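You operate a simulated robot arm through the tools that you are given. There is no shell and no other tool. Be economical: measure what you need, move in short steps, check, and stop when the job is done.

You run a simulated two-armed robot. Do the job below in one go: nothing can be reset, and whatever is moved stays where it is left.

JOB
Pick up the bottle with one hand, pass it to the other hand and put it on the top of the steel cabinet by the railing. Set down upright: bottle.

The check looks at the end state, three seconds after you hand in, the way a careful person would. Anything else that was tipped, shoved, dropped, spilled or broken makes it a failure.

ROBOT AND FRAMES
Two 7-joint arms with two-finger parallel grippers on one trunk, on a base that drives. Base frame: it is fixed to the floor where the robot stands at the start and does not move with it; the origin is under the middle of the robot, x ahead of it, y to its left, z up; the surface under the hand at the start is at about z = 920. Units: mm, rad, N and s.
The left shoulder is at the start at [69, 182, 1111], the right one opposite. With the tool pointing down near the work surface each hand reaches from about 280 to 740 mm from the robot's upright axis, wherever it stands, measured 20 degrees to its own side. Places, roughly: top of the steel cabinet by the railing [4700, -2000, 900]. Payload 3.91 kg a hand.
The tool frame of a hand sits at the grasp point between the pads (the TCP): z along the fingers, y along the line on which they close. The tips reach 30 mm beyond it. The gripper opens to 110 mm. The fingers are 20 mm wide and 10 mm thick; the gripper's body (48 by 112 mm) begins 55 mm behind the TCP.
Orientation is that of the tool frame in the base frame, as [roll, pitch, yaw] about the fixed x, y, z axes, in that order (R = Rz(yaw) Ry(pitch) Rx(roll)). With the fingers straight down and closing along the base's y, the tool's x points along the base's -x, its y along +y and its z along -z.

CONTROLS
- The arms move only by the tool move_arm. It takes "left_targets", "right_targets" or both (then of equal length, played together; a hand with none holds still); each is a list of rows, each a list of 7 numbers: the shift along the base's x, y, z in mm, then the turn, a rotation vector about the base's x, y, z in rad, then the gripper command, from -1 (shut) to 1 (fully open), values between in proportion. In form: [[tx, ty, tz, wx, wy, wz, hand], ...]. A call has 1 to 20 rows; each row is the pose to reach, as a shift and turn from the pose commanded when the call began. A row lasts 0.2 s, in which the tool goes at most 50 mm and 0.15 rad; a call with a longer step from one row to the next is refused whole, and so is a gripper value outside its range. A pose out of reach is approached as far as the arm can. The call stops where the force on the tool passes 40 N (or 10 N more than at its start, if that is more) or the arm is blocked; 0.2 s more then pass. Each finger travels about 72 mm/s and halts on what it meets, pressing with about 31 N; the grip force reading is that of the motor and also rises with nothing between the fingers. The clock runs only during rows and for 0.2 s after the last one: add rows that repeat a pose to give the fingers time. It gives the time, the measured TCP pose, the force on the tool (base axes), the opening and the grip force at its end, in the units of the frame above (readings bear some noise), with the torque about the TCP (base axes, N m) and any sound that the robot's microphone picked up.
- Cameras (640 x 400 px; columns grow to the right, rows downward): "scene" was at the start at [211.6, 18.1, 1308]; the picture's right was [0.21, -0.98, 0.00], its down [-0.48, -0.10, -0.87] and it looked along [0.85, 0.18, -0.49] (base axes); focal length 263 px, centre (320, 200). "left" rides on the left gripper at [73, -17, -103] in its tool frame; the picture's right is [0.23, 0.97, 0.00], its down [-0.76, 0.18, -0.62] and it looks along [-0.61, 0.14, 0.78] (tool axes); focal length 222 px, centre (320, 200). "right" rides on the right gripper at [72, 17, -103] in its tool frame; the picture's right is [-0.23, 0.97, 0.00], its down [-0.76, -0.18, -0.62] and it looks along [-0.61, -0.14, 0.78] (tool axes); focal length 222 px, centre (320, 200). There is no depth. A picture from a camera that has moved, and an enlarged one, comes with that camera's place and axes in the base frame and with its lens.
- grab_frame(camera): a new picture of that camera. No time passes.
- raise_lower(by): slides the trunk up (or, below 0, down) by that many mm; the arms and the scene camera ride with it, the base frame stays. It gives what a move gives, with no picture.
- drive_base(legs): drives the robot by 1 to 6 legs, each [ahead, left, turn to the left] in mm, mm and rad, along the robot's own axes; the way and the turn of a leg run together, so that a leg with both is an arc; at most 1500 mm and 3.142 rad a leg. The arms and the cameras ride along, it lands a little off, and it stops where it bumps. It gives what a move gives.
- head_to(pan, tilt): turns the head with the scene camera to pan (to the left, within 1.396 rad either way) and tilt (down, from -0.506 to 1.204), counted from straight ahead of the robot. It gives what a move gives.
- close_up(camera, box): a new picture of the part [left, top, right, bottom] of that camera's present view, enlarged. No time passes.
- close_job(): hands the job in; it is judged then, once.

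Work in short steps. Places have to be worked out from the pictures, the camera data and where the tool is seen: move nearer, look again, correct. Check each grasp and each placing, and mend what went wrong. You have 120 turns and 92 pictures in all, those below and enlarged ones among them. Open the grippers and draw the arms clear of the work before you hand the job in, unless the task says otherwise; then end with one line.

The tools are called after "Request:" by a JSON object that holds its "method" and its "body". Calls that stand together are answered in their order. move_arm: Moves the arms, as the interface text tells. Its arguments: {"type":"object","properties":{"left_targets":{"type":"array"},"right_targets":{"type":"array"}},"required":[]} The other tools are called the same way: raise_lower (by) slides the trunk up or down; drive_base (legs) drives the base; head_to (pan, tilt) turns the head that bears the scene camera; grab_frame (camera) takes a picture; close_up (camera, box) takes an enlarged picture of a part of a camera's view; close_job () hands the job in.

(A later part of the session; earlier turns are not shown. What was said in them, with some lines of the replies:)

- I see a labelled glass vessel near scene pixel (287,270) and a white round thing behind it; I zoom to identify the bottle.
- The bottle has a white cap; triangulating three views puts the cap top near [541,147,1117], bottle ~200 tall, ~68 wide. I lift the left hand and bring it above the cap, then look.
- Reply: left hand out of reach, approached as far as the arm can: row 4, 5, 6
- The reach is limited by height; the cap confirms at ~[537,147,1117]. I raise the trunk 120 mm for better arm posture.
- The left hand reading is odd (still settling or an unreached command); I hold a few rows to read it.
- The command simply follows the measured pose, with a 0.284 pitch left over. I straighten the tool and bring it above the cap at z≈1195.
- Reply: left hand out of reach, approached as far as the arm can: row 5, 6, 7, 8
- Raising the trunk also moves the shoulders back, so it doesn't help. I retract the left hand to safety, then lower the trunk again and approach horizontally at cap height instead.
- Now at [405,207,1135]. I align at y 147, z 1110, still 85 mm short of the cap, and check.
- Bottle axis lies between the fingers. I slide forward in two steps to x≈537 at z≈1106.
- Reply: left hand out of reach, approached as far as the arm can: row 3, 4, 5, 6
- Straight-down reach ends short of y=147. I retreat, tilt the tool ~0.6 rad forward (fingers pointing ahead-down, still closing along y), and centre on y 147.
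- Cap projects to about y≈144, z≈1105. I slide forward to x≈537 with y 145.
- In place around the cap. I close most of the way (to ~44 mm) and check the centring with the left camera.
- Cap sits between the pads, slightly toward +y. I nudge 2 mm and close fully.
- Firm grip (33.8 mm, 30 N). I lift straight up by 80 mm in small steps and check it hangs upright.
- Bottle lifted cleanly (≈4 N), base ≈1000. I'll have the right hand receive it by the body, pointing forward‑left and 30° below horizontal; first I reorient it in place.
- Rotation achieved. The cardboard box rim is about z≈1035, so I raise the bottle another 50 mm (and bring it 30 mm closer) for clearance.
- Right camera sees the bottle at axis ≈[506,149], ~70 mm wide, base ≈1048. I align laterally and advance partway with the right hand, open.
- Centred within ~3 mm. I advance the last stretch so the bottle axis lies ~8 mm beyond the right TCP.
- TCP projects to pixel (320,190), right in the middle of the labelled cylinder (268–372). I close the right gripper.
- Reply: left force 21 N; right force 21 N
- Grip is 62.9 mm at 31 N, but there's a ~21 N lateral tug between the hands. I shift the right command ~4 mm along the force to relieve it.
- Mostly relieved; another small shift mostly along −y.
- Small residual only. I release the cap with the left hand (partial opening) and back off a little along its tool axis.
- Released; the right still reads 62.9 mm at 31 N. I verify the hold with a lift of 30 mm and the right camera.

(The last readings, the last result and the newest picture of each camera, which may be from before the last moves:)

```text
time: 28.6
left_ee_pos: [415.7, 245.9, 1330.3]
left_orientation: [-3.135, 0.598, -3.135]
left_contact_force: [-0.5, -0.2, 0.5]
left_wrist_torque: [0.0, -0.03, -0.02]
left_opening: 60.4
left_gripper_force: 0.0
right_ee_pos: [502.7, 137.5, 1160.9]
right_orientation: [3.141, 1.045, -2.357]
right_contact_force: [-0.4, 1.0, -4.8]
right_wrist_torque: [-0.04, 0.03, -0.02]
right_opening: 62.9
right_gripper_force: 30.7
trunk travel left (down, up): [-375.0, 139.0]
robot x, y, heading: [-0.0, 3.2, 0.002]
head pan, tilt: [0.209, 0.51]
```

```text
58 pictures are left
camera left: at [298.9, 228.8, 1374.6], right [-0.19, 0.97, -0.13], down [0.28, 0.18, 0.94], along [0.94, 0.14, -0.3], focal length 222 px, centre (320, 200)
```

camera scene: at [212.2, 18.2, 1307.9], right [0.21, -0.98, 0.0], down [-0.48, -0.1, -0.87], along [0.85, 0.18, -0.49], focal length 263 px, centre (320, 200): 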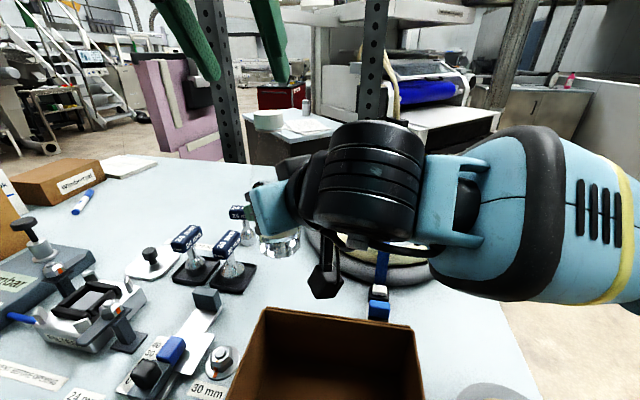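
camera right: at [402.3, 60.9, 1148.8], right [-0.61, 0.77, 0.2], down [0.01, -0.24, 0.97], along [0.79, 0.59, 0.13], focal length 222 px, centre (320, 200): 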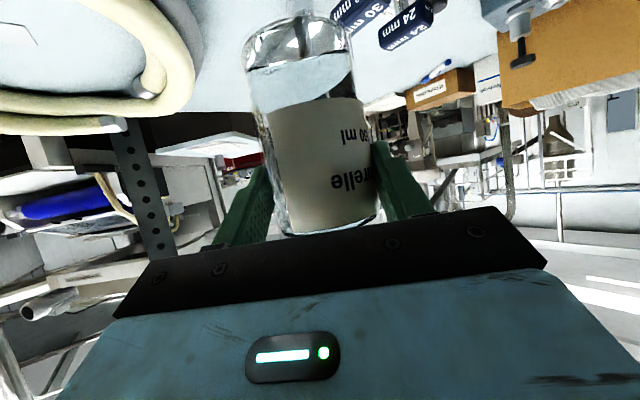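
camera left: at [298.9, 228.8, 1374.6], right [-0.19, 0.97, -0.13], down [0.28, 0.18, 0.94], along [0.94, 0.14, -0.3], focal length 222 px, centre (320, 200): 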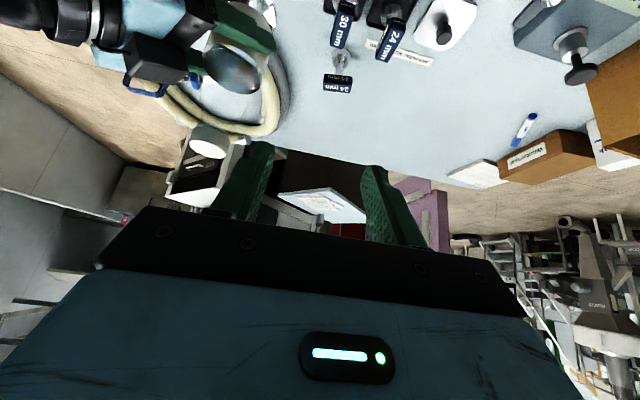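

Bottle securely held by the right hand. Now I look around to plan the drive: ahead, right-ahead and far right.

Request:
{"method": "head_to", "body": {"pan": -0.45, "tilt": 0.2}}

Request:
{"method": "grab_frame", "body": {"camera": "scene"}}

Request:
{"method": "head_to", "body": {"pan": -1.35, "tilt": 0.5}}

Request:
{"method": "grab_frame", "body": {"camera": "scene"}}

```text
time: 29.6
left_ee_pos: [416.8, 245.4, 1330.4]
left_orientation: [-3.137, 0.598, -3.136]
left_contact_force: [-0.7, -0.1, -0.5]
left_wrist_torque: [-0.01, 0.01, 0.0]
left_opening: 60.4
left_gripper_force: 0.2
right_ee_pos: [502.4, 135.6, 1160.1]
right_orientation: [3.138, 1.048, -2.36]
right_contact_force: [0.1, 1.0, -2.7]
right_wrist_torque: [-0.05, 0.02, 0.01]
right_opening: 62.9
right_gripper_force: 30.9
trunk travel left (down, up): [-375.0, 139.0]
robot x, y, heading: [-2.5, -0.1, 0.001]
head pan, tilt: [-0.45, 0.201]
```

```text
57 pictures are left
camera scene: at [207.1, -41.2, 1336.6], right [-0.43, -0.9, 0.0], down [-0.18, 0.09, -0.98], along [0.88, -0.43, -0.2], focal length 263 px, centre (320, 200)
```

scene: 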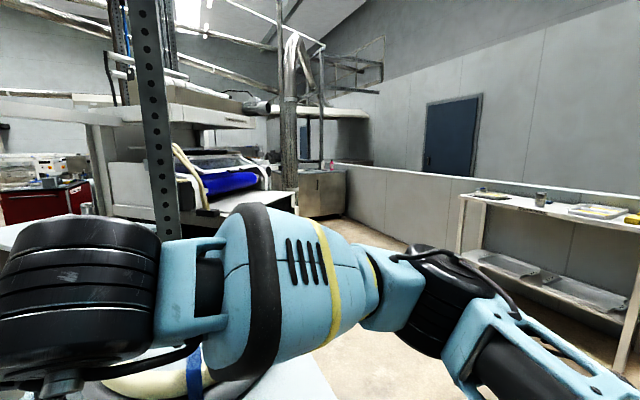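

```text
time: 30.8
left_ee_pos: [416.6, 246.4, 1331.1]
left_orientation: [-3.138, 0.599, -3.136]
left_contact_force: [0.0, -0.2, -0.3]
left_wrist_torque: [-0.01, 0.01, -0.02]
left_opening: 60.4
left_gripper_force: 0.0
right_ee_pos: [501.6, 136.3, 1160.4]
right_orientation: [3.137, 1.047, -2.359]
right_contact_force: [-1.0, 0.5, -3.7]
right_wrist_torque: [-0.03, 0.04, -0.01]
right_opening: 63.0
right_gripper_force: 30.3
trunk travel left (down, up): [-375.0, 139.0]
robot x, y, heading: [0.7, -0.9, 0.0]
head pan, tilt: [-1.349, 0.499]
```

```text
56 pictures are left
camera scene: at [143.3, -89.4, 1309.0], right [-0.98, -0.22, 0.0], down [-0.11, 0.47, -0.88], along [0.19, -0.86, -0.48], focal length 263 px, centre (320, 200)
```

scene: 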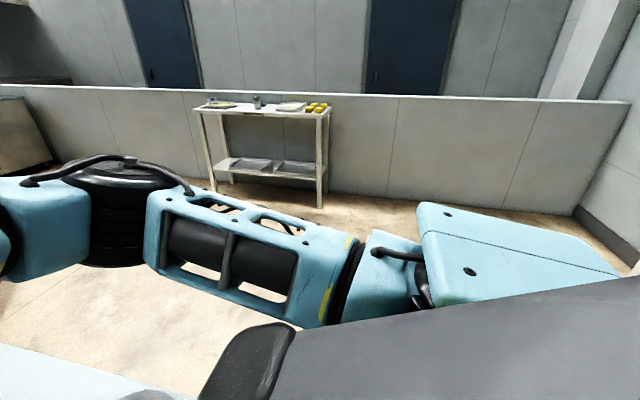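

The route: strafe right past the table edge into the free aisle (y≈−1250), then forward. The bottle base (≈1080) clears the box rim (≈1035). First leg right.

Request:
{"method": "drive_base", "body": {"legs": [[0, -600, 0], [0, -650, 0]]}}

Request:
{"method": "head_to", "body": {"pan": -0.25, "tilt": 0.35}}

Request:
{"method": "grab_frame", "body": {"camera": "scene"}}

Request:
{"method": "grab_frame", "body": {"camera": "right"}}

```text
time: 42.3
left_ee_pos: [418.6, -999.7, 1331.8]
left_orientation: [-3.138, 0.598, -3.131]
left_contact_force: [0.0, 0.1, 0.3]
left_wrist_torque: [-0.03, 0.0, 0.02]
left_opening: 60.5
left_gripper_force: 0.0
right_ee_pos: [505.4, -1108.1, 1159.7]
right_orientation: [3.139, 1.048, -2.352]
right_contact_force: [0.0, 0.6, -4.3]
right_wrist_torque: [-0.04, 0.01, 0.03]
right_opening: 62.9
right_gripper_force: 31.0
trunk travel left (down, up): [-375.0, 139.0]
robot x, y, heading: [5.6, -1249.0, 0.008]
head pan, tilt: [-1.349, 0.499]
```

```text
time: 43.6
left_ee_pos: [420.2, -999.2, 1329.9]
left_orientation: [-3.137, 0.599, -3.131]
left_contact_force: [0.1, 1.0, -1.2]
left_wrist_torque: [0.01, -0.04, -0.03]
left_opening: 60.3
left_gripper_force: 0.0
right_ee_pos: [506.1, -1108.3, 1160.1]
right_orientation: [3.137, 1.047, -2.352]
right_contact_force: [0.2, 0.2, -4.2]
right_wrist_torque: [-0.04, 0.07, -0.01]
right_opening: 62.7
right_gripper_force: 31.3
trunk travel left (down, up): [-375.0, 139.0]
robot x, y, heading: [2.0, -1246.8, 0.007]
head pan, tilt: [-0.25, 0.351]
```

```text
55 pictures are left
camera scene: at [217.3, -1269.7, 1322.6], right [-0.24, -0.97, 0.0], down [-0.33, 0.08, -0.94], along [0.91, -0.23, -0.34], focal length 263 px, centre (320, 200)
```

scene: 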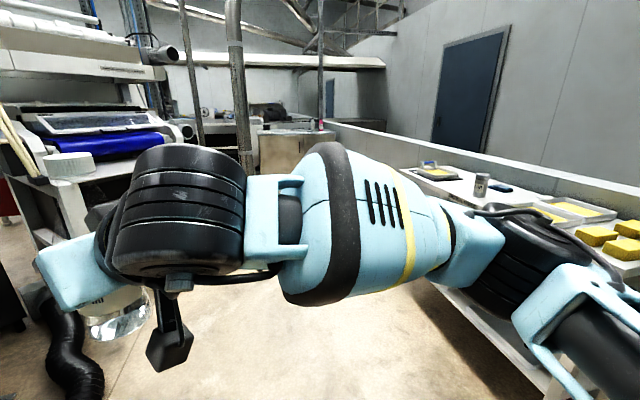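

```text
54 pictures are left
camera right: at [406.4, -1185.0, 1148.5], right [-0.61, 0.77, 0.2], down [0.02, -0.24, 0.97], along [0.79, 0.6, 0.13], focal length 222 px, centre (320, 200)
```

right: 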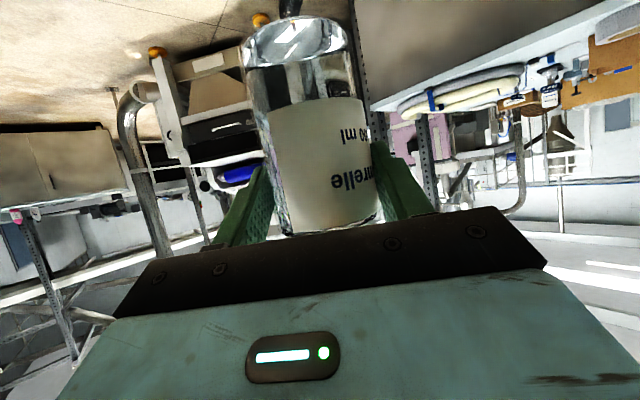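

In the aisle now. The pipe/machine stands near (3300,−1150) and the low wall near y≈−2550, so I'll pass at y≈−1950. The arm hides the floor, so I check with the left-hand camera.

Request:
{"method": "grab_frame", "body": {"camera": "left"}}

```text
53 pictures are left
camera left: at [302.3, -1017.8, 1374.8], right [-0.19, 0.97, -0.13], down [0.28, 0.18, 0.94], along [0.94, 0.15, -0.3], focal length 222 px, centre (320, 200)
```

left: 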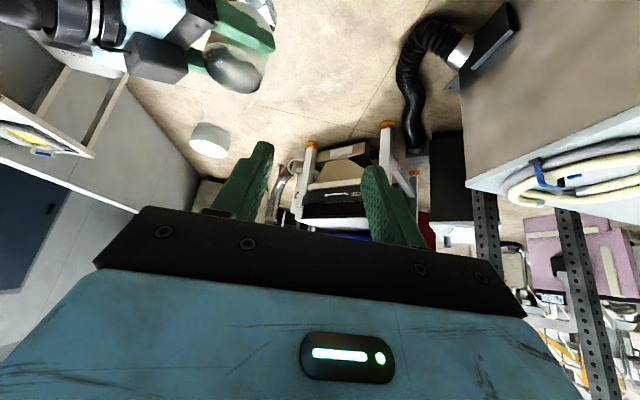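

The floor ahead is clear; the machine cart's near foot is at ≈(2585,−840). I drive on to about (2000,−1520).

Request:
{"method": "drive_base", "body": {"legs": [[1200, -270, 0], [800, 0, 0]]}}

Request:
{"method": "head_to", "body": {"pan": -0.1, "tilt": 0.3}}

Request:
{"method": "grab_frame", "body": {"camera": "scene"}}

Request:
{"method": "grab_frame", "body": {"camera": "left"}}

```text
time: 53.8
left_ee_pos: [2426.8, -1262.5, 1330.3]
left_orientation: [-3.137, 0.597, -3.136]
left_contact_force: [0.1, 0.1, 0.0]
left_wrist_torque: [0.01, -0.01, 0.0]
left_opening: 60.6
left_gripper_force: 0.0
right_ee_pos: [2511.7, -1371.5, 1160.4]
right_orientation: [3.137, 1.049, -2.359]
right_contact_force: [0.3, -0.2, -3.1]
right_wrist_torque: [-0.03, 0.04, 0.01]
right_opening: 62.5
right_gripper_force: 30.7
trunk travel left (down, up): [-375.0, 139.0]
robot x, y, heading: [2008.2, -1503.7, -0.004]
head pan, tilt: [-0.25, 0.351]
```

```text
time: 54.5
left_ee_pos: [2426.9, -1262.7, 1331.4]
left_orientation: [-3.137, 0.6, -3.137]
left_contact_force: [0.2, -0.2, -0.7]
left_wrist_torque: [0.0, -0.01, 0.02]
left_opening: 60.5
left_gripper_force: 0.1
right_ee_pos: [2512.3, -1372.5, 1159.4]
right_orientation: [3.139, 1.046, -2.359]
right_contact_force: [0.2, 0.2, -3.7]
right_wrist_torque: [-0.04, 0.05, -0.03]
right_opening: 62.8
right_gripper_force: 30.7
trunk travel left (down, up): [-375.0, 139.0]
robot x, y, heading: [2009.6, -1510.2, -0.002]
head pan, tilt: [-0.099, 0.3]
```

```text
52 pictures are left
camera scene: at [2225.2, -1518.0, 1327.3], right [-0.1, -0.99, 0.0], down [-0.29, 0.03, -0.96], along [0.95, -0.1, -0.3], focal length 263 px, centre (320, 200)
```

scene: 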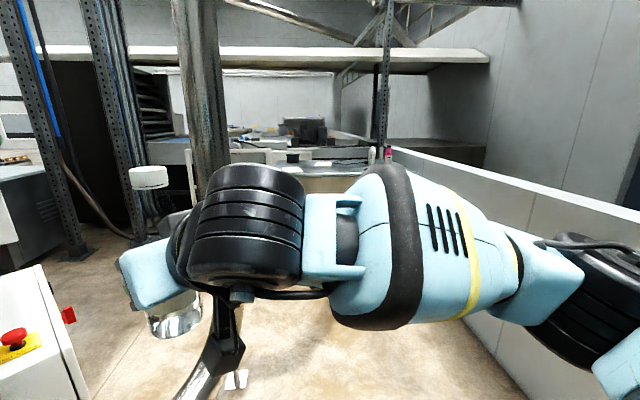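

```text
51 pictures are left
camera left: at [2308.9, -1280.4, 1374.8], right [-0.19, 0.97, -0.13], down [0.28, 0.18, 0.94], along [0.94, 0.14, -0.3], focal length 222 px, centre (320, 200)
```

left: 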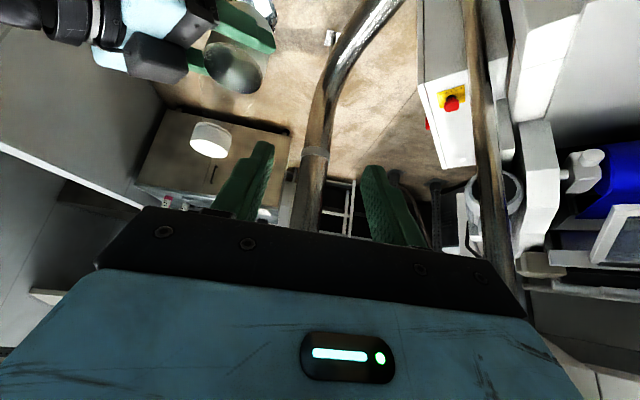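

The cabinet front face is at x≈4450 (y −1390…−2650), and the pipe at ≈(3300,−1200). I strafe to y≈−1950 and advance to x≈3500.

Request:
{"method": "drive_base", "body": {"legs": [[0, -440, 0], [1400, 0, 0]]}}

Request:
{"method": "head_to", "body": {"pan": 0.0, "tilt": 0.3}}

Request:
{"method": "grab_frame", "body": {"camera": "scene"}}

Request:
{"method": "grab_frame", "body": {"camera": "left"}}

```text
time: 65.4
left_ee_pos: [3817.3, -1704.7, 1330.3]
left_orientation: [-3.137, 0.6, -3.135]
left_contact_force: [0.8, 0.5, 0.0]
left_wrist_torque: [0.01, 0.01, 0.02]
left_opening: 60.7
left_gripper_force: 0.1
right_ee_pos: [3903.5, -1812.2, 1160.1]
right_orientation: [3.139, 1.046, -2.358]
right_contact_force: [-0.1, 0.5, -4.2]
right_wrist_torque: [-0.03, 0.03, -0.04]
right_opening: 62.7
right_gripper_force: 31.4
trunk travel left (down, up): [-375.0, 139.0]
robot x, y, heading: [3401.2, -1950.9, 0.004]
head pan, tilt: [-0.099, 0.3]
```

```text
time: 66.1
left_ee_pos: [3818.3, -1704.5, 1330.6]
left_orientation: [-3.137, 0.599, -3.135]
left_contact_force: [-0.3, 1.1, 0.1]
left_wrist_torque: [-0.01, 0.04, -0.01]
left_opening: 60.6
left_gripper_force: 0.0
right_ee_pos: [3902.7, -1812.8, 1159.1]
right_orientation: [3.138, 1.046, -2.356]
right_contact_force: [0.3, 0.5, -4.0]
right_wrist_torque: [-0.04, 0.02, 0.02]
right_opening: 63.1
right_gripper_force: 31.0
trunk travel left (down, up): [-375.0, 139.0]
robot x, y, heading: [3399.0, -1948.5, -0.0]
head pan, tilt: [0.0, 0.3]
```

```text
50 pictures are left
camera scene: at [3617.0, -1951.1, 1327.3], right [0.0, -1.0, 0.0], down [-0.3, 0.0, -0.96], along [0.96, 0.0, -0.3], focal length 263 px, centre (320, 200)
```

scene: 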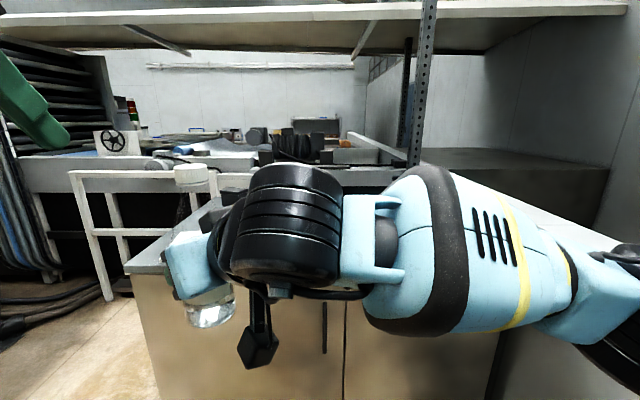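

```text
49 pictures are left
camera left: at [3699.6, -1722.6, 1374.8], right [-0.19, 0.97, -0.13], down [0.28, 0.18, 0.94], along [0.94, 0.14, -0.3], focal length 222 px, centre (320, 200)
```

left: 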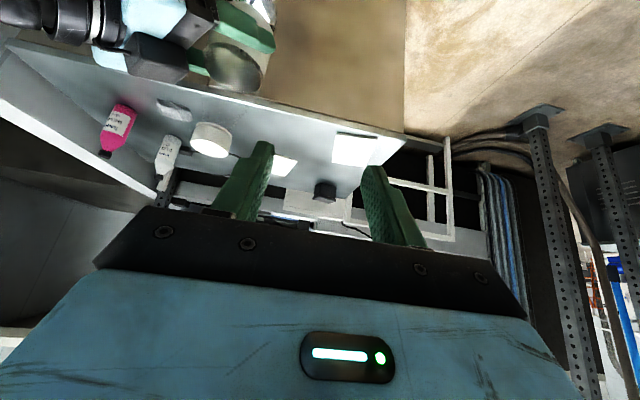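

The cabinet top is visible: front edge x≈4300, holding a pink bottle, white bottle, papers and small items. I zoom in to map free space.

Request:
{"method": "close_up", "body": {"camera": "left", "box": [60, 70, 430, 220]}}

```text
1.73 times, centred on (245, 145) of left
camera zoom: at [3699.6, -1722.6, 1374.8], right [-0.19, 0.97, -0.13], down [0.28, 0.18, 0.94], along [0.94, 0.14, -0.3], focal length 384 px, centre (450, 295)
```

zoom: 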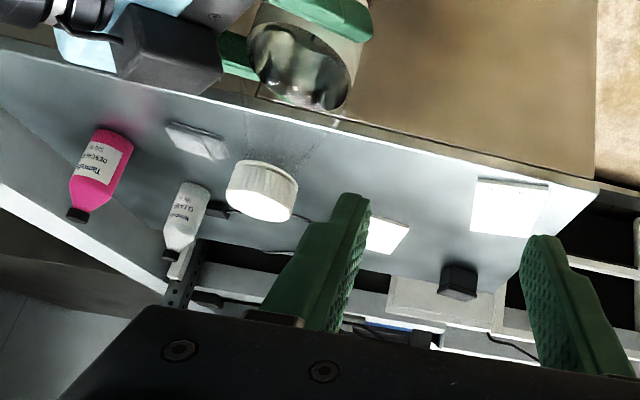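

Free front zone spans y≈−2080…−1600, x≈4330…4650. Target bottle spot ≈(4450,−1815). I drive 400 mm nearer.

Request:
{"method": "drive_base", "body": {"legs": [[400, 0, 0]]}}

Request:
{"method": "grab_frame", "body": {"camera": "left"}}

Request:
{"method": "head_to", "body": {"pan": 0.25, "tilt": 0.7}}

Request:
{"method": "grab_frame", "body": {"camera": "scene"}}

Request:
{"method": "grab_frame", "body": {"camera": "right"}}

```text
time: 68.6
left_ee_pos: [4216.9, -1706.2, 1330.4]
left_orientation: [-3.135, 0.601, -3.137]
left_contact_force: [-0.3, -0.4, -0.5]
left_wrist_torque: [-0.03, 0.0, 0.0]
left_opening: 60.7
left_gripper_force: 0.0
right_ee_pos: [4301.6, -1815.5, 1160.6]
right_orientation: [3.14, 1.047, -2.36]
right_contact_force: [0.0, 0.6, -4.5]
right_wrist_torque: [-0.03, 0.09, -0.02]
right_opening: 62.9
right_gripper_force: 30.9
trunk travel left (down, up): [-375.0, 139.0]
robot x, y, heading: [3800.5, -1951.0, 0.002]
head pan, tilt: [0.0, 0.3]
```

```text
47 pictures are left
camera left: at [4099.2, -1723.9, 1374.9], right [-0.19, 0.97, -0.13], down [0.28, 0.18, 0.94], along [0.94, 0.14, -0.3], focal length 222 px, centre (320, 200)
```

left: 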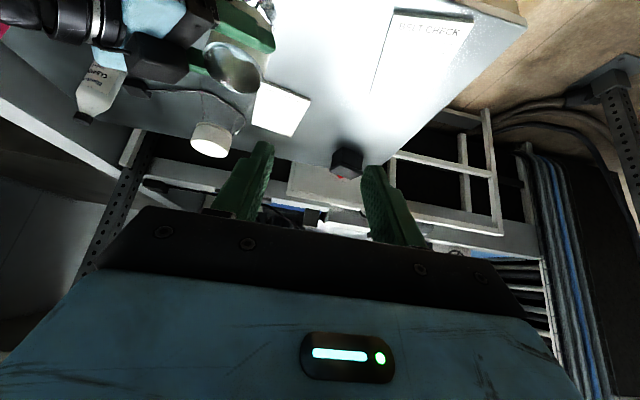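

```text
time: 69.5
left_ee_pos: [4216.1, -1705.5, 1331.8]
left_orientation: [-3.136, 0.6, -3.138]
left_contact_force: [-0.9, -0.2, -0.3]
left_wrist_torque: [-0.03, 0.0, 0.0]
left_opening: 60.5
left_gripper_force: 0.0
right_ee_pos: [4301.8, -1815.9, 1159.4]
right_orientation: [3.138, 1.047, -2.359]
right_contact_force: [0.1, 0.2, -3.9]
right_wrist_torque: [-0.03, 0.06, 0.02]
right_opening: 62.5
right_gripper_force: 30.4
trunk travel left (down, up): [-375.0, 139.0]
robot x, y, heading: [3797.3, -1951.4, 0.001]
head pan, tilt: [0.25, 0.7]
```

```text
46 pictures are left
camera scene: at [4004.5, -1931.1, 1291.3], right [0.24, -0.97, 0.0], down [-0.62, -0.16, -0.77], along [0.74, 0.19, -0.64], focal length 263 px, centre (320, 200)
```

scene: 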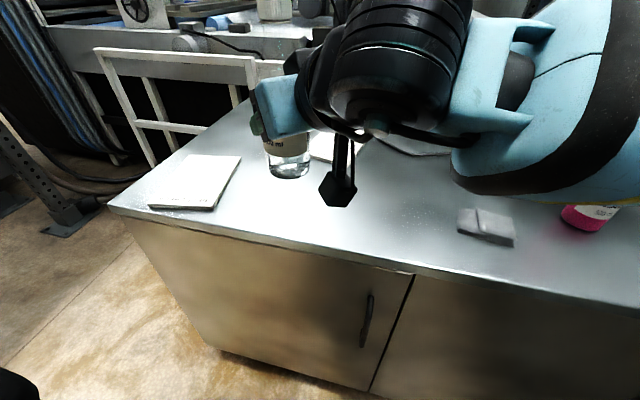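

```text
45 pictures are left
camera right: at [4201.7, -1891.7, 1148.4], right [-0.61, 0.77, 0.2], down [0.01, -0.24, 0.97], along [0.79, 0.59, 0.13], focal length 222 px, centre (320, 200)
```

right: 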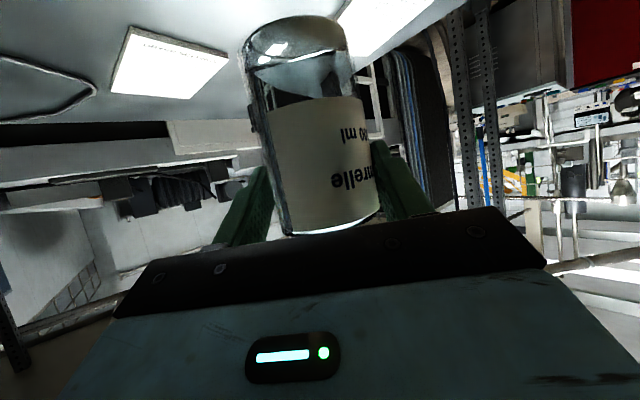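

All matches: front edge x≈4304, free around (4450,−1815). Bottle base should be ~81 mm below the right TCP. I extend the right hand 145 mm forward, then down to ~25 mm above the top.

Request:
{"method": "move_arm", "body": {"right_targets": [[25, 0, 0, 0, 0, 0, -1], [50, 0, 0, 0, 0, 0, -1], [75, 0, 0, 0, 0, 0, -1], [100, 0, 0, 0, 0, 0, -1], [125, 0, -10, 0, 0, 0, -1], [145, 0, -30, 0, 0, 0, -1], [145, 0, -50, 0, 0, 0, -1], [145, 0, -70, 0, 0, 0, -1], [145, 0, -90, 0, 0, 0, -1], [145, 0, -110, 0, 0, 0, -1], [145, 0, -130, 0, 0, 0, -1], [145, 0, -145, 0, 0, 0, -1], [145, 0, -145, 0, 0, 0, -1]]}}

Request:
{"method": "grab_frame", "body": {"camera": "scene"}}

Request:
{"method": "grab_frame", "body": {"camera": "left"}}

Request:
{"method": "grab_frame", "body": {"camera": "right"}}

```text
time: 72.2
left_ee_pos: [4215.3, -1706.3, 1331.3]
left_orientation: [-3.137, 0.6, -3.139]
left_contact_force: [-0.1, 0.0, -0.4]
left_wrist_torque: [0.01, -0.01, 0.01]
left_opening: 60.6
left_gripper_force: 0.0
right_ee_pos: [4445.1, -1814.9, 1014.3]
right_orientation: [3.138, 1.046, -2.358]
right_contact_force: [-0.4, -0.7, -3.7]
right_wrist_torque: [-0.06, 0.03, 0.01]
right_opening: 62.9
right_gripper_force: 30.4
trunk travel left (down, up): [-375.0, 139.0]
robot x, y, heading: [3801.4, -1952.3, 0.005]
head pan, tilt: [0.25, 0.7]
```

```text
44 pictures are left
camera scene: at [4004.6, -1931.1, 1291.2], right [0.24, -0.97, 0.0], down [-0.62, -0.16, -0.76], along [0.74, 0.19, -0.64], focal length 263 px, centre (320, 200)
```

scene: 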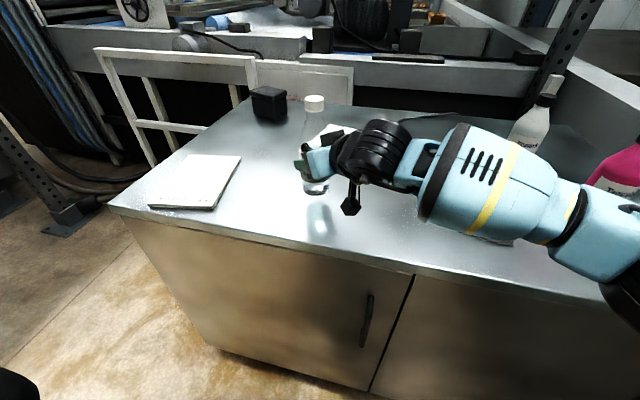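

```text
43 pictures are left
camera left: at [4099.0, -1723.9, 1374.9], right [-0.19, 0.97, -0.13], down [0.28, 0.18, 0.94], along [0.94, 0.14, -0.3], focal length 222 px, centre (320, 200)
```

left: 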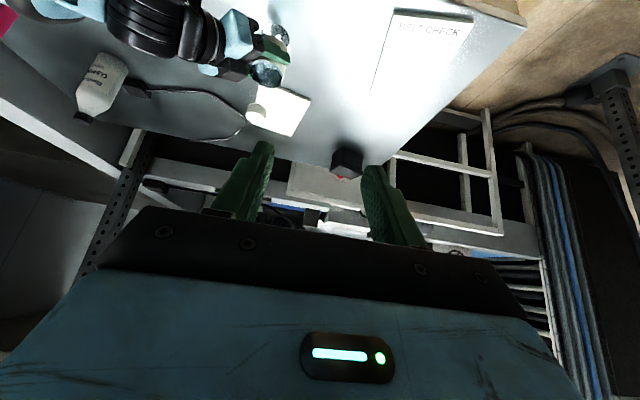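

```text
42 pictures are left
camera right: at [4346.5, -1891.4, 1003.1], right [-0.61, 0.77, 0.2], down [0.01, -0.24, 0.97], along [0.79, 0.59, 0.13], focal length 222 px, centre (320, 200)
```

right: 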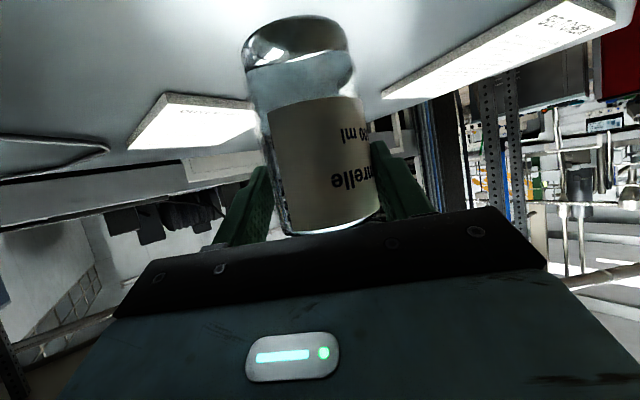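

Bottle looks vertical and about 30 mm above a clear patch. I descend 24 mm in small rows.

Request:
{"method": "move_arm", "body": {"right_targets": [[0, 0, -8, 0, 0, 0, -1], [0, 0, -15, 0, 0, 0, -1], [0, 0, -20, 0, 0, 0, -1], [0, 0, -24, 0, 0, 0, -1], [0, 0, -24, 0, 0, 0, -1]]}}

Request:
{"method": "close_up", "body": {"camera": "scene", "box": [250, 80, 400, 230]}}

```text
time: 73.5
left_ee_pos: [4215.5, -1706.8, 1330.1]
left_orientation: [-3.136, 0.6, -3.137]
left_contact_force: [0.3, -0.3, 0.4]
left_wrist_torque: [0.02, 0.0, -0.02]
left_opening: 60.6
left_gripper_force: 0.0
right_ee_pos: [4445.3, -1815.2, 989.6]
right_orientation: [3.136, 1.047, -2.36]
right_contact_force: [-1.2, 0.6, -3.1]
right_wrist_torque: [-0.03, 0.04, 0.01]
right_opening: 62.9
right_gripper_force: 30.9
trunk travel left (down, up): [-375.0, 139.0]
robot x, y, heading: [3797.2, -1955.9, -0.006]
head pan, tilt: [0.25, 0.7]
```

```text
2.67 times, centred on (325, 155) of scene
camera zoom: at [4004.7, -1931.1, 1291.2], right [0.24, -0.97, 0.0], down [-0.62, -0.16, -0.76], along [0.74, 0.19, -0.64], focal length 701 px, centre (307, 320)
```

zoom: 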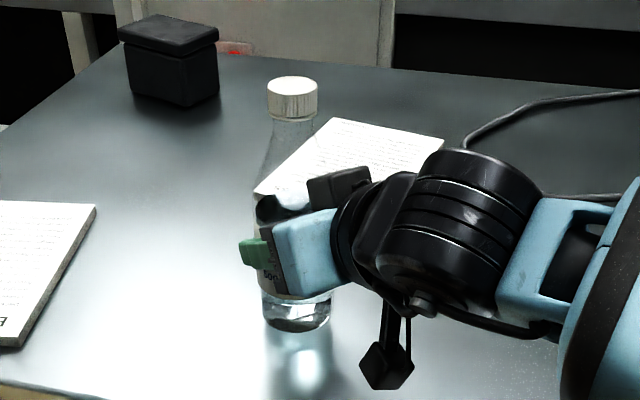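

Not in contact yet (−3 N is just weight). I go down 7 mm more slowly.

Request:
{"method": "move_arm", "body": {"right_targets": [[0, 0, -2, 0, 0, 0, -1], [0, 0, -4, 0, 0, 0, -1], [0, 0, -6, 0, 0, 0, -1], [0, 0, -7, 0, 0, 0, -1], [0, 0, -7, 0, 0, 0, -1]]}}

```text
time: 74.7
left_ee_pos: [4215.5, -1706.1, 1332.1]
left_orientation: [-3.135, 0.601, -3.137]
left_contact_force: [-0.5, -0.2, -0.2]
left_wrist_torque: [0.01, -0.03, 0.0]
left_opening: 60.4
left_gripper_force: 0.0
right_ee_pos: [4446.0, -1816.3, 982.9]
right_orientation: [3.136, 1.048, -2.36]
right_contact_force: [0.0, 0.6, -4.1]
right_wrist_torque: [-0.04, 0.04, -0.02]
right_opening: 62.6
right_gripper_force: 30.8
trunk travel left (down, up): [-375.0, 139.0]
robot x, y, heading: [3798.5, -1948.8, -0.002]
head pan, tilt: [0.25, 0.7]
```

Still free at z≈983; another 4 mm.

Request:
{"method": "move_arm", "body": {"right_targets": [[0, 0, -1.5, 0, 0, 0, -1], [0, 0, -3, 0, 0, 0, -1], [0, 0, -4, 0, 0, 0, -1], [0, 0, -4, 0, 0, 0, -1]]}}

```text
time: 75.7
left_ee_pos: [4214.2, -1707.7, 1331.0]
left_orientation: [-3.135, 0.601, -3.138]
left_contact_force: [-0.1, -0.1, 0.3]
left_wrist_torque: [-0.01, 0.04, -0.02]
left_opening: 60.8
left_gripper_force: 0.0
right_ee_pos: [4446.8, -1815.9, 982.3]
right_orientation: [3.14, 1.053, -2.358]
right_contact_force: [1.3, -0.7, 11.4]
right_wrist_torque: [0.35, -0.12, 0.0]
right_opening: 63.0
right_gripper_force: 30.9
trunk travel left (down, up): [-375.0, 139.0]
robot x, y, heading: [3799.6, -1949.7, -0.003]
head pan, tilt: [0.25, 0.7]
```

Contact: +11 N with little torque. I ease up 2 mm to reduce pressure and open the right gripper gradually.

Request:
{"method": "move_arm", "body": {"right_targets": [[0, 0, 2, 0, 0, 0, -1], [0, 0, 2, 0, 0, 0, 0.2], [0, 0, 2, 0, 0, 0, 0.4], [0, 0, 2, 0, 0, 0, 0.7], [0, 0, 2, 0, 0, 0, 1], [0, 0, 2, 0, 0, 0, 1], [0, 0, 2, 0, 0, 0, 1]]}}

Request:
{"method": "grab_frame", "body": {"camera": "right"}}

Request:
{"method": "close_up", "body": {"camera": "scene", "box": [250, 80, 400, 230]}}

```text
time: 77.2
left_ee_pos: [4216.4, -1706.8, 1331.5]
left_orientation: [-3.137, 0.601, -3.14]
left_contact_force: [-0.7, -0.2, -0.7]
left_wrist_torque: [0.03, 0.01, -0.02]
left_opening: 60.7
left_gripper_force: 0.0
right_ee_pos: [4446.4, -1814.2, 982.7]
right_orientation: [3.14, 1.045, -2.36]
right_contact_force: [0.2, 0.9, -0.2]
right_wrist_torque: [-0.02, 0.0, -0.01]
right_opening: 110.0
right_gripper_force: 0.0
trunk travel left (down, up): [-375.0, 139.0]
robot x, y, heading: [3799.7, -1952.0, 0.001]
head pan, tilt: [0.25, 0.7]
```

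```text
40 pictures are left
camera right: at [4346.7, -1891.7, 970.6], right [-0.61, 0.77, 0.2], down [0.01, -0.24, 0.97], along [0.79, 0.59, 0.13], focal length 222 px, centre (320, 200)
```

right: 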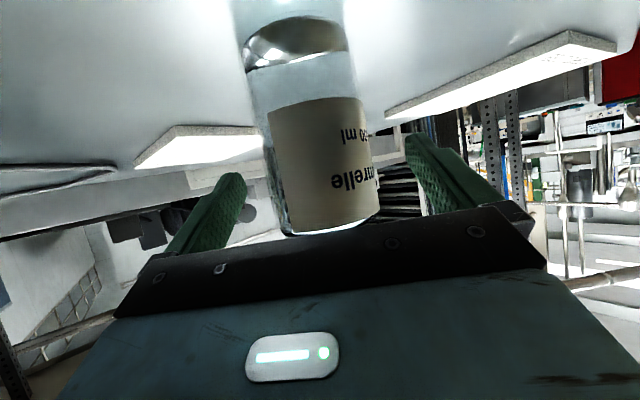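

```text
2.67 times, centred on (325, 155) of scene
camera zoom: at [4004.3, -1931.1, 1291.3], right [0.24, -0.97, 0.0], down [-0.62, -0.16, -0.76], along [0.74, 0.19, -0.64], focal length 701 px, centre (307, 320)
```

zoom: 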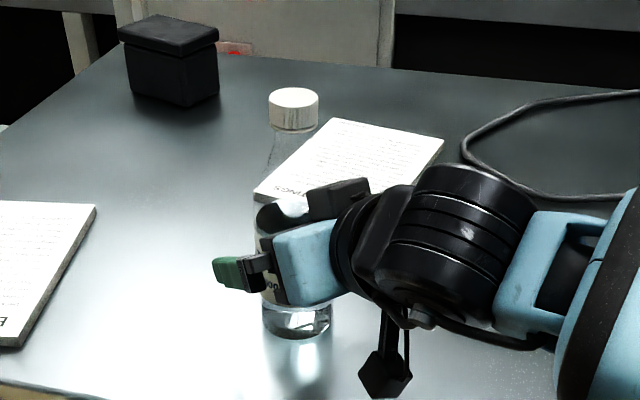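

Bottle stands free and upright. I back the right hand straight out horizontally, then lift.

Request:
{"method": "move_arm", "body": {"right_targets": [[-10, -10, 0, 0, 0, 0, 1], [-25, -25, 0, 0, 0, 0, 1], [-45, -45, 0, 0, 0, 0, 1], [-65, -65, 0, 0, 0, 0, 1], [-85, -85, 5, 0, 0, 0, 1], [-105, -105, 15, 0, 0, 0, 1], [-115, -115, 50, 0, 0, 0, 1], [-120, -115, 95, 0, 0, 0, 1], [-130, -115, 140, 0, 0, 0, 1], [-150, -115, 180, 0, 0, 0, 1]]}}

Request:
{"method": "grab_frame", "body": {"camera": "scene"}}

Request:
{"method": "grab_frame", "body": {"camera": "right"}}

```text
time: 79.5
left_ee_pos: [4214.4, -1705.8, 1331.9]
left_orientation: [-3.136, 0.6, -3.137]
left_contact_force: [0.5, -0.5, -1.4]
left_wrist_torque: [-0.01, -0.02, -0.02]
left_opening: 60.5
left_gripper_force: 0.1
right_ee_pos: [4294.6, -1931.0, 1161.9]
right_orientation: [3.141, 1.046, -2.356]
right_contact_force: [-0.6, 0.0, -0.9]
right_wrist_torque: [-0.02, -0.01, -0.03]
right_opening: 110.4
right_gripper_force: 0.0
trunk travel left (down, up): [-375.0, 139.0]
robot x, y, heading: [3798.9, -1952.7, 0.003]
head pan, tilt: [0.25, 0.7]
```

```text
38 pictures are left
camera scene: at [4003.6, -1930.8, 1291.4], right [0.24, -0.97, 0.0], down [-0.62, -0.16, -0.77], along [0.74, 0.19, -0.64], focal length 263 px, centre (320, 200)
```

scene: 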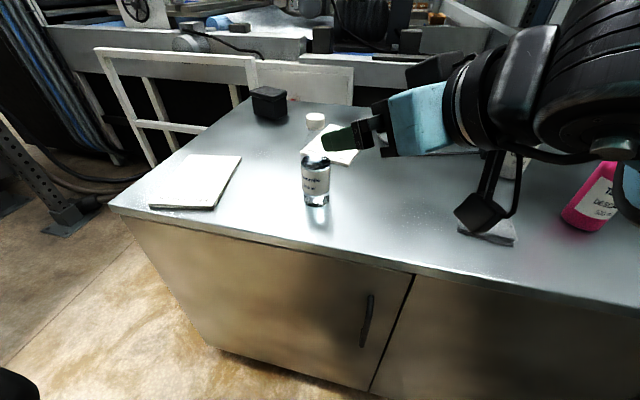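

```text
37 pictures are left
camera right: at [4195.3, -2006.8, 1151.4], right [-0.61, 0.77, 0.2], down [0.01, -0.24, 0.97], along [0.79, 0.59, 0.13], focal length 222 px, centre (320, 200)
```

right: 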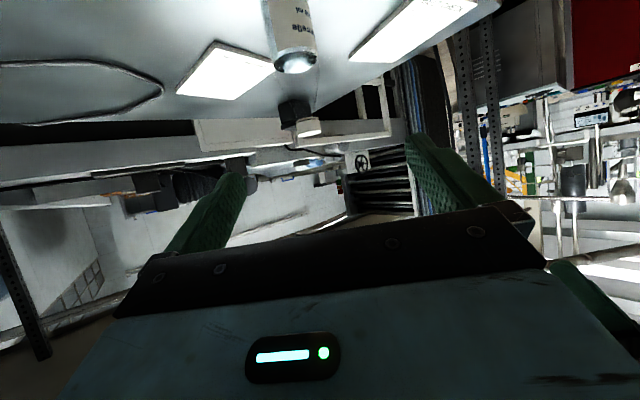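

The bottle stands upright on the cabinet, nothing else disturbed. I open the left hand fully and back off 300 mm to clear, then take a last look.

Request:
{"method": "move_arm", "body": {"left_targets": [[0, 0, 0, 0, 0, 0, 1], [0, 0, 0, 0, 0, 0, 1], [0, 0, 0, 0, 0, 0, 1]]}}

Request:
{"method": "drive_base", "body": {"legs": [[-300, 0, 0]]}}

Request:
{"method": "grab_frame", "body": {"camera": "scene"}}

```text
time: 80.2
left_ee_pos: [4216.0, -1706.6, 1330.8]
left_orientation: [-3.138, 0.601, -3.137]
left_contact_force: [0.9, -0.2, 0.3]
left_wrist_torque: [0.0, 0.01, 0.01]
left_opening: 110.2
left_gripper_force: 0.0
right_ee_pos: [4296.1, -1931.0, 1162.4]
right_orientation: [3.139, 1.046, -2.359]
right_contact_force: [0.7, 1.0, 0.6]
right_wrist_torque: [0.02, 0.0, -0.06]
right_opening: 109.9
right_gripper_force: 0.1
trunk travel left (down, up): [-375.0, 139.0]
robot x, y, heading: [3800.0, -1952.4, 0.005]
head pan, tilt: [0.25, 0.7]
```

```text
time: 82.3
left_ee_pos: [3916.0, -1705.4, 1331.3]
left_orientation: [-3.137, 0.6, -3.136]
left_contact_force: [-0.4, -0.6, -0.2]
left_wrist_torque: [-0.02, 0.01, 0.0]
left_opening: 109.9
left_gripper_force: 0.0
right_ee_pos: [3994.7, -1930.0, 1162.8]
right_orientation: [3.141, 1.048, -2.358]
right_contact_force: [0.0, 0.2, -0.6]
right_wrist_torque: [-0.02, -0.02, 0.02]
right_opening: 109.9
right_gripper_force: 0.0
trunk travel left (down, up): [-375.0, 139.0]
robot x, y, heading: [3497.9, -1953.5, -0.002]
head pan, tilt: [0.25, 0.7]
```

```text
36 pictures are left
camera scene: at [3703.8, -1930.4, 1291.3], right [0.25, -0.97, 0.0], down [-0.62, -0.16, -0.77], along [0.74, 0.19, -0.64], focal length 263 px, centre (320, 200)
```

scene: 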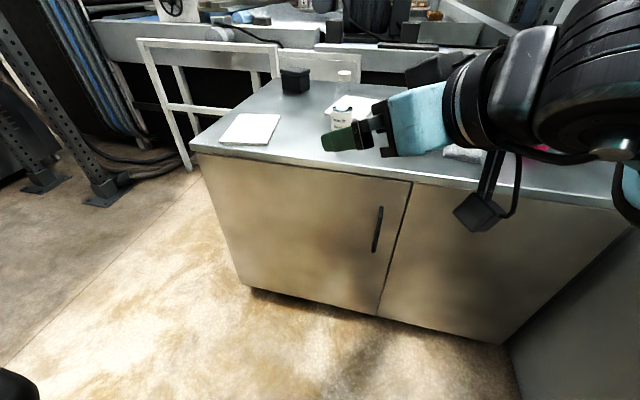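

The bottle stands upright on the cabinet top, both grippers are open, and the arms are clear. I hand the job in.

Request:
{"method": "close_job", "body": {}}

```text
The job is handed in.
```

The left hand picked up the bottle and passed it to the right hand, which set it upright on top of the steel cabinet by the railing; nothing else was disturbed in any picture I took.
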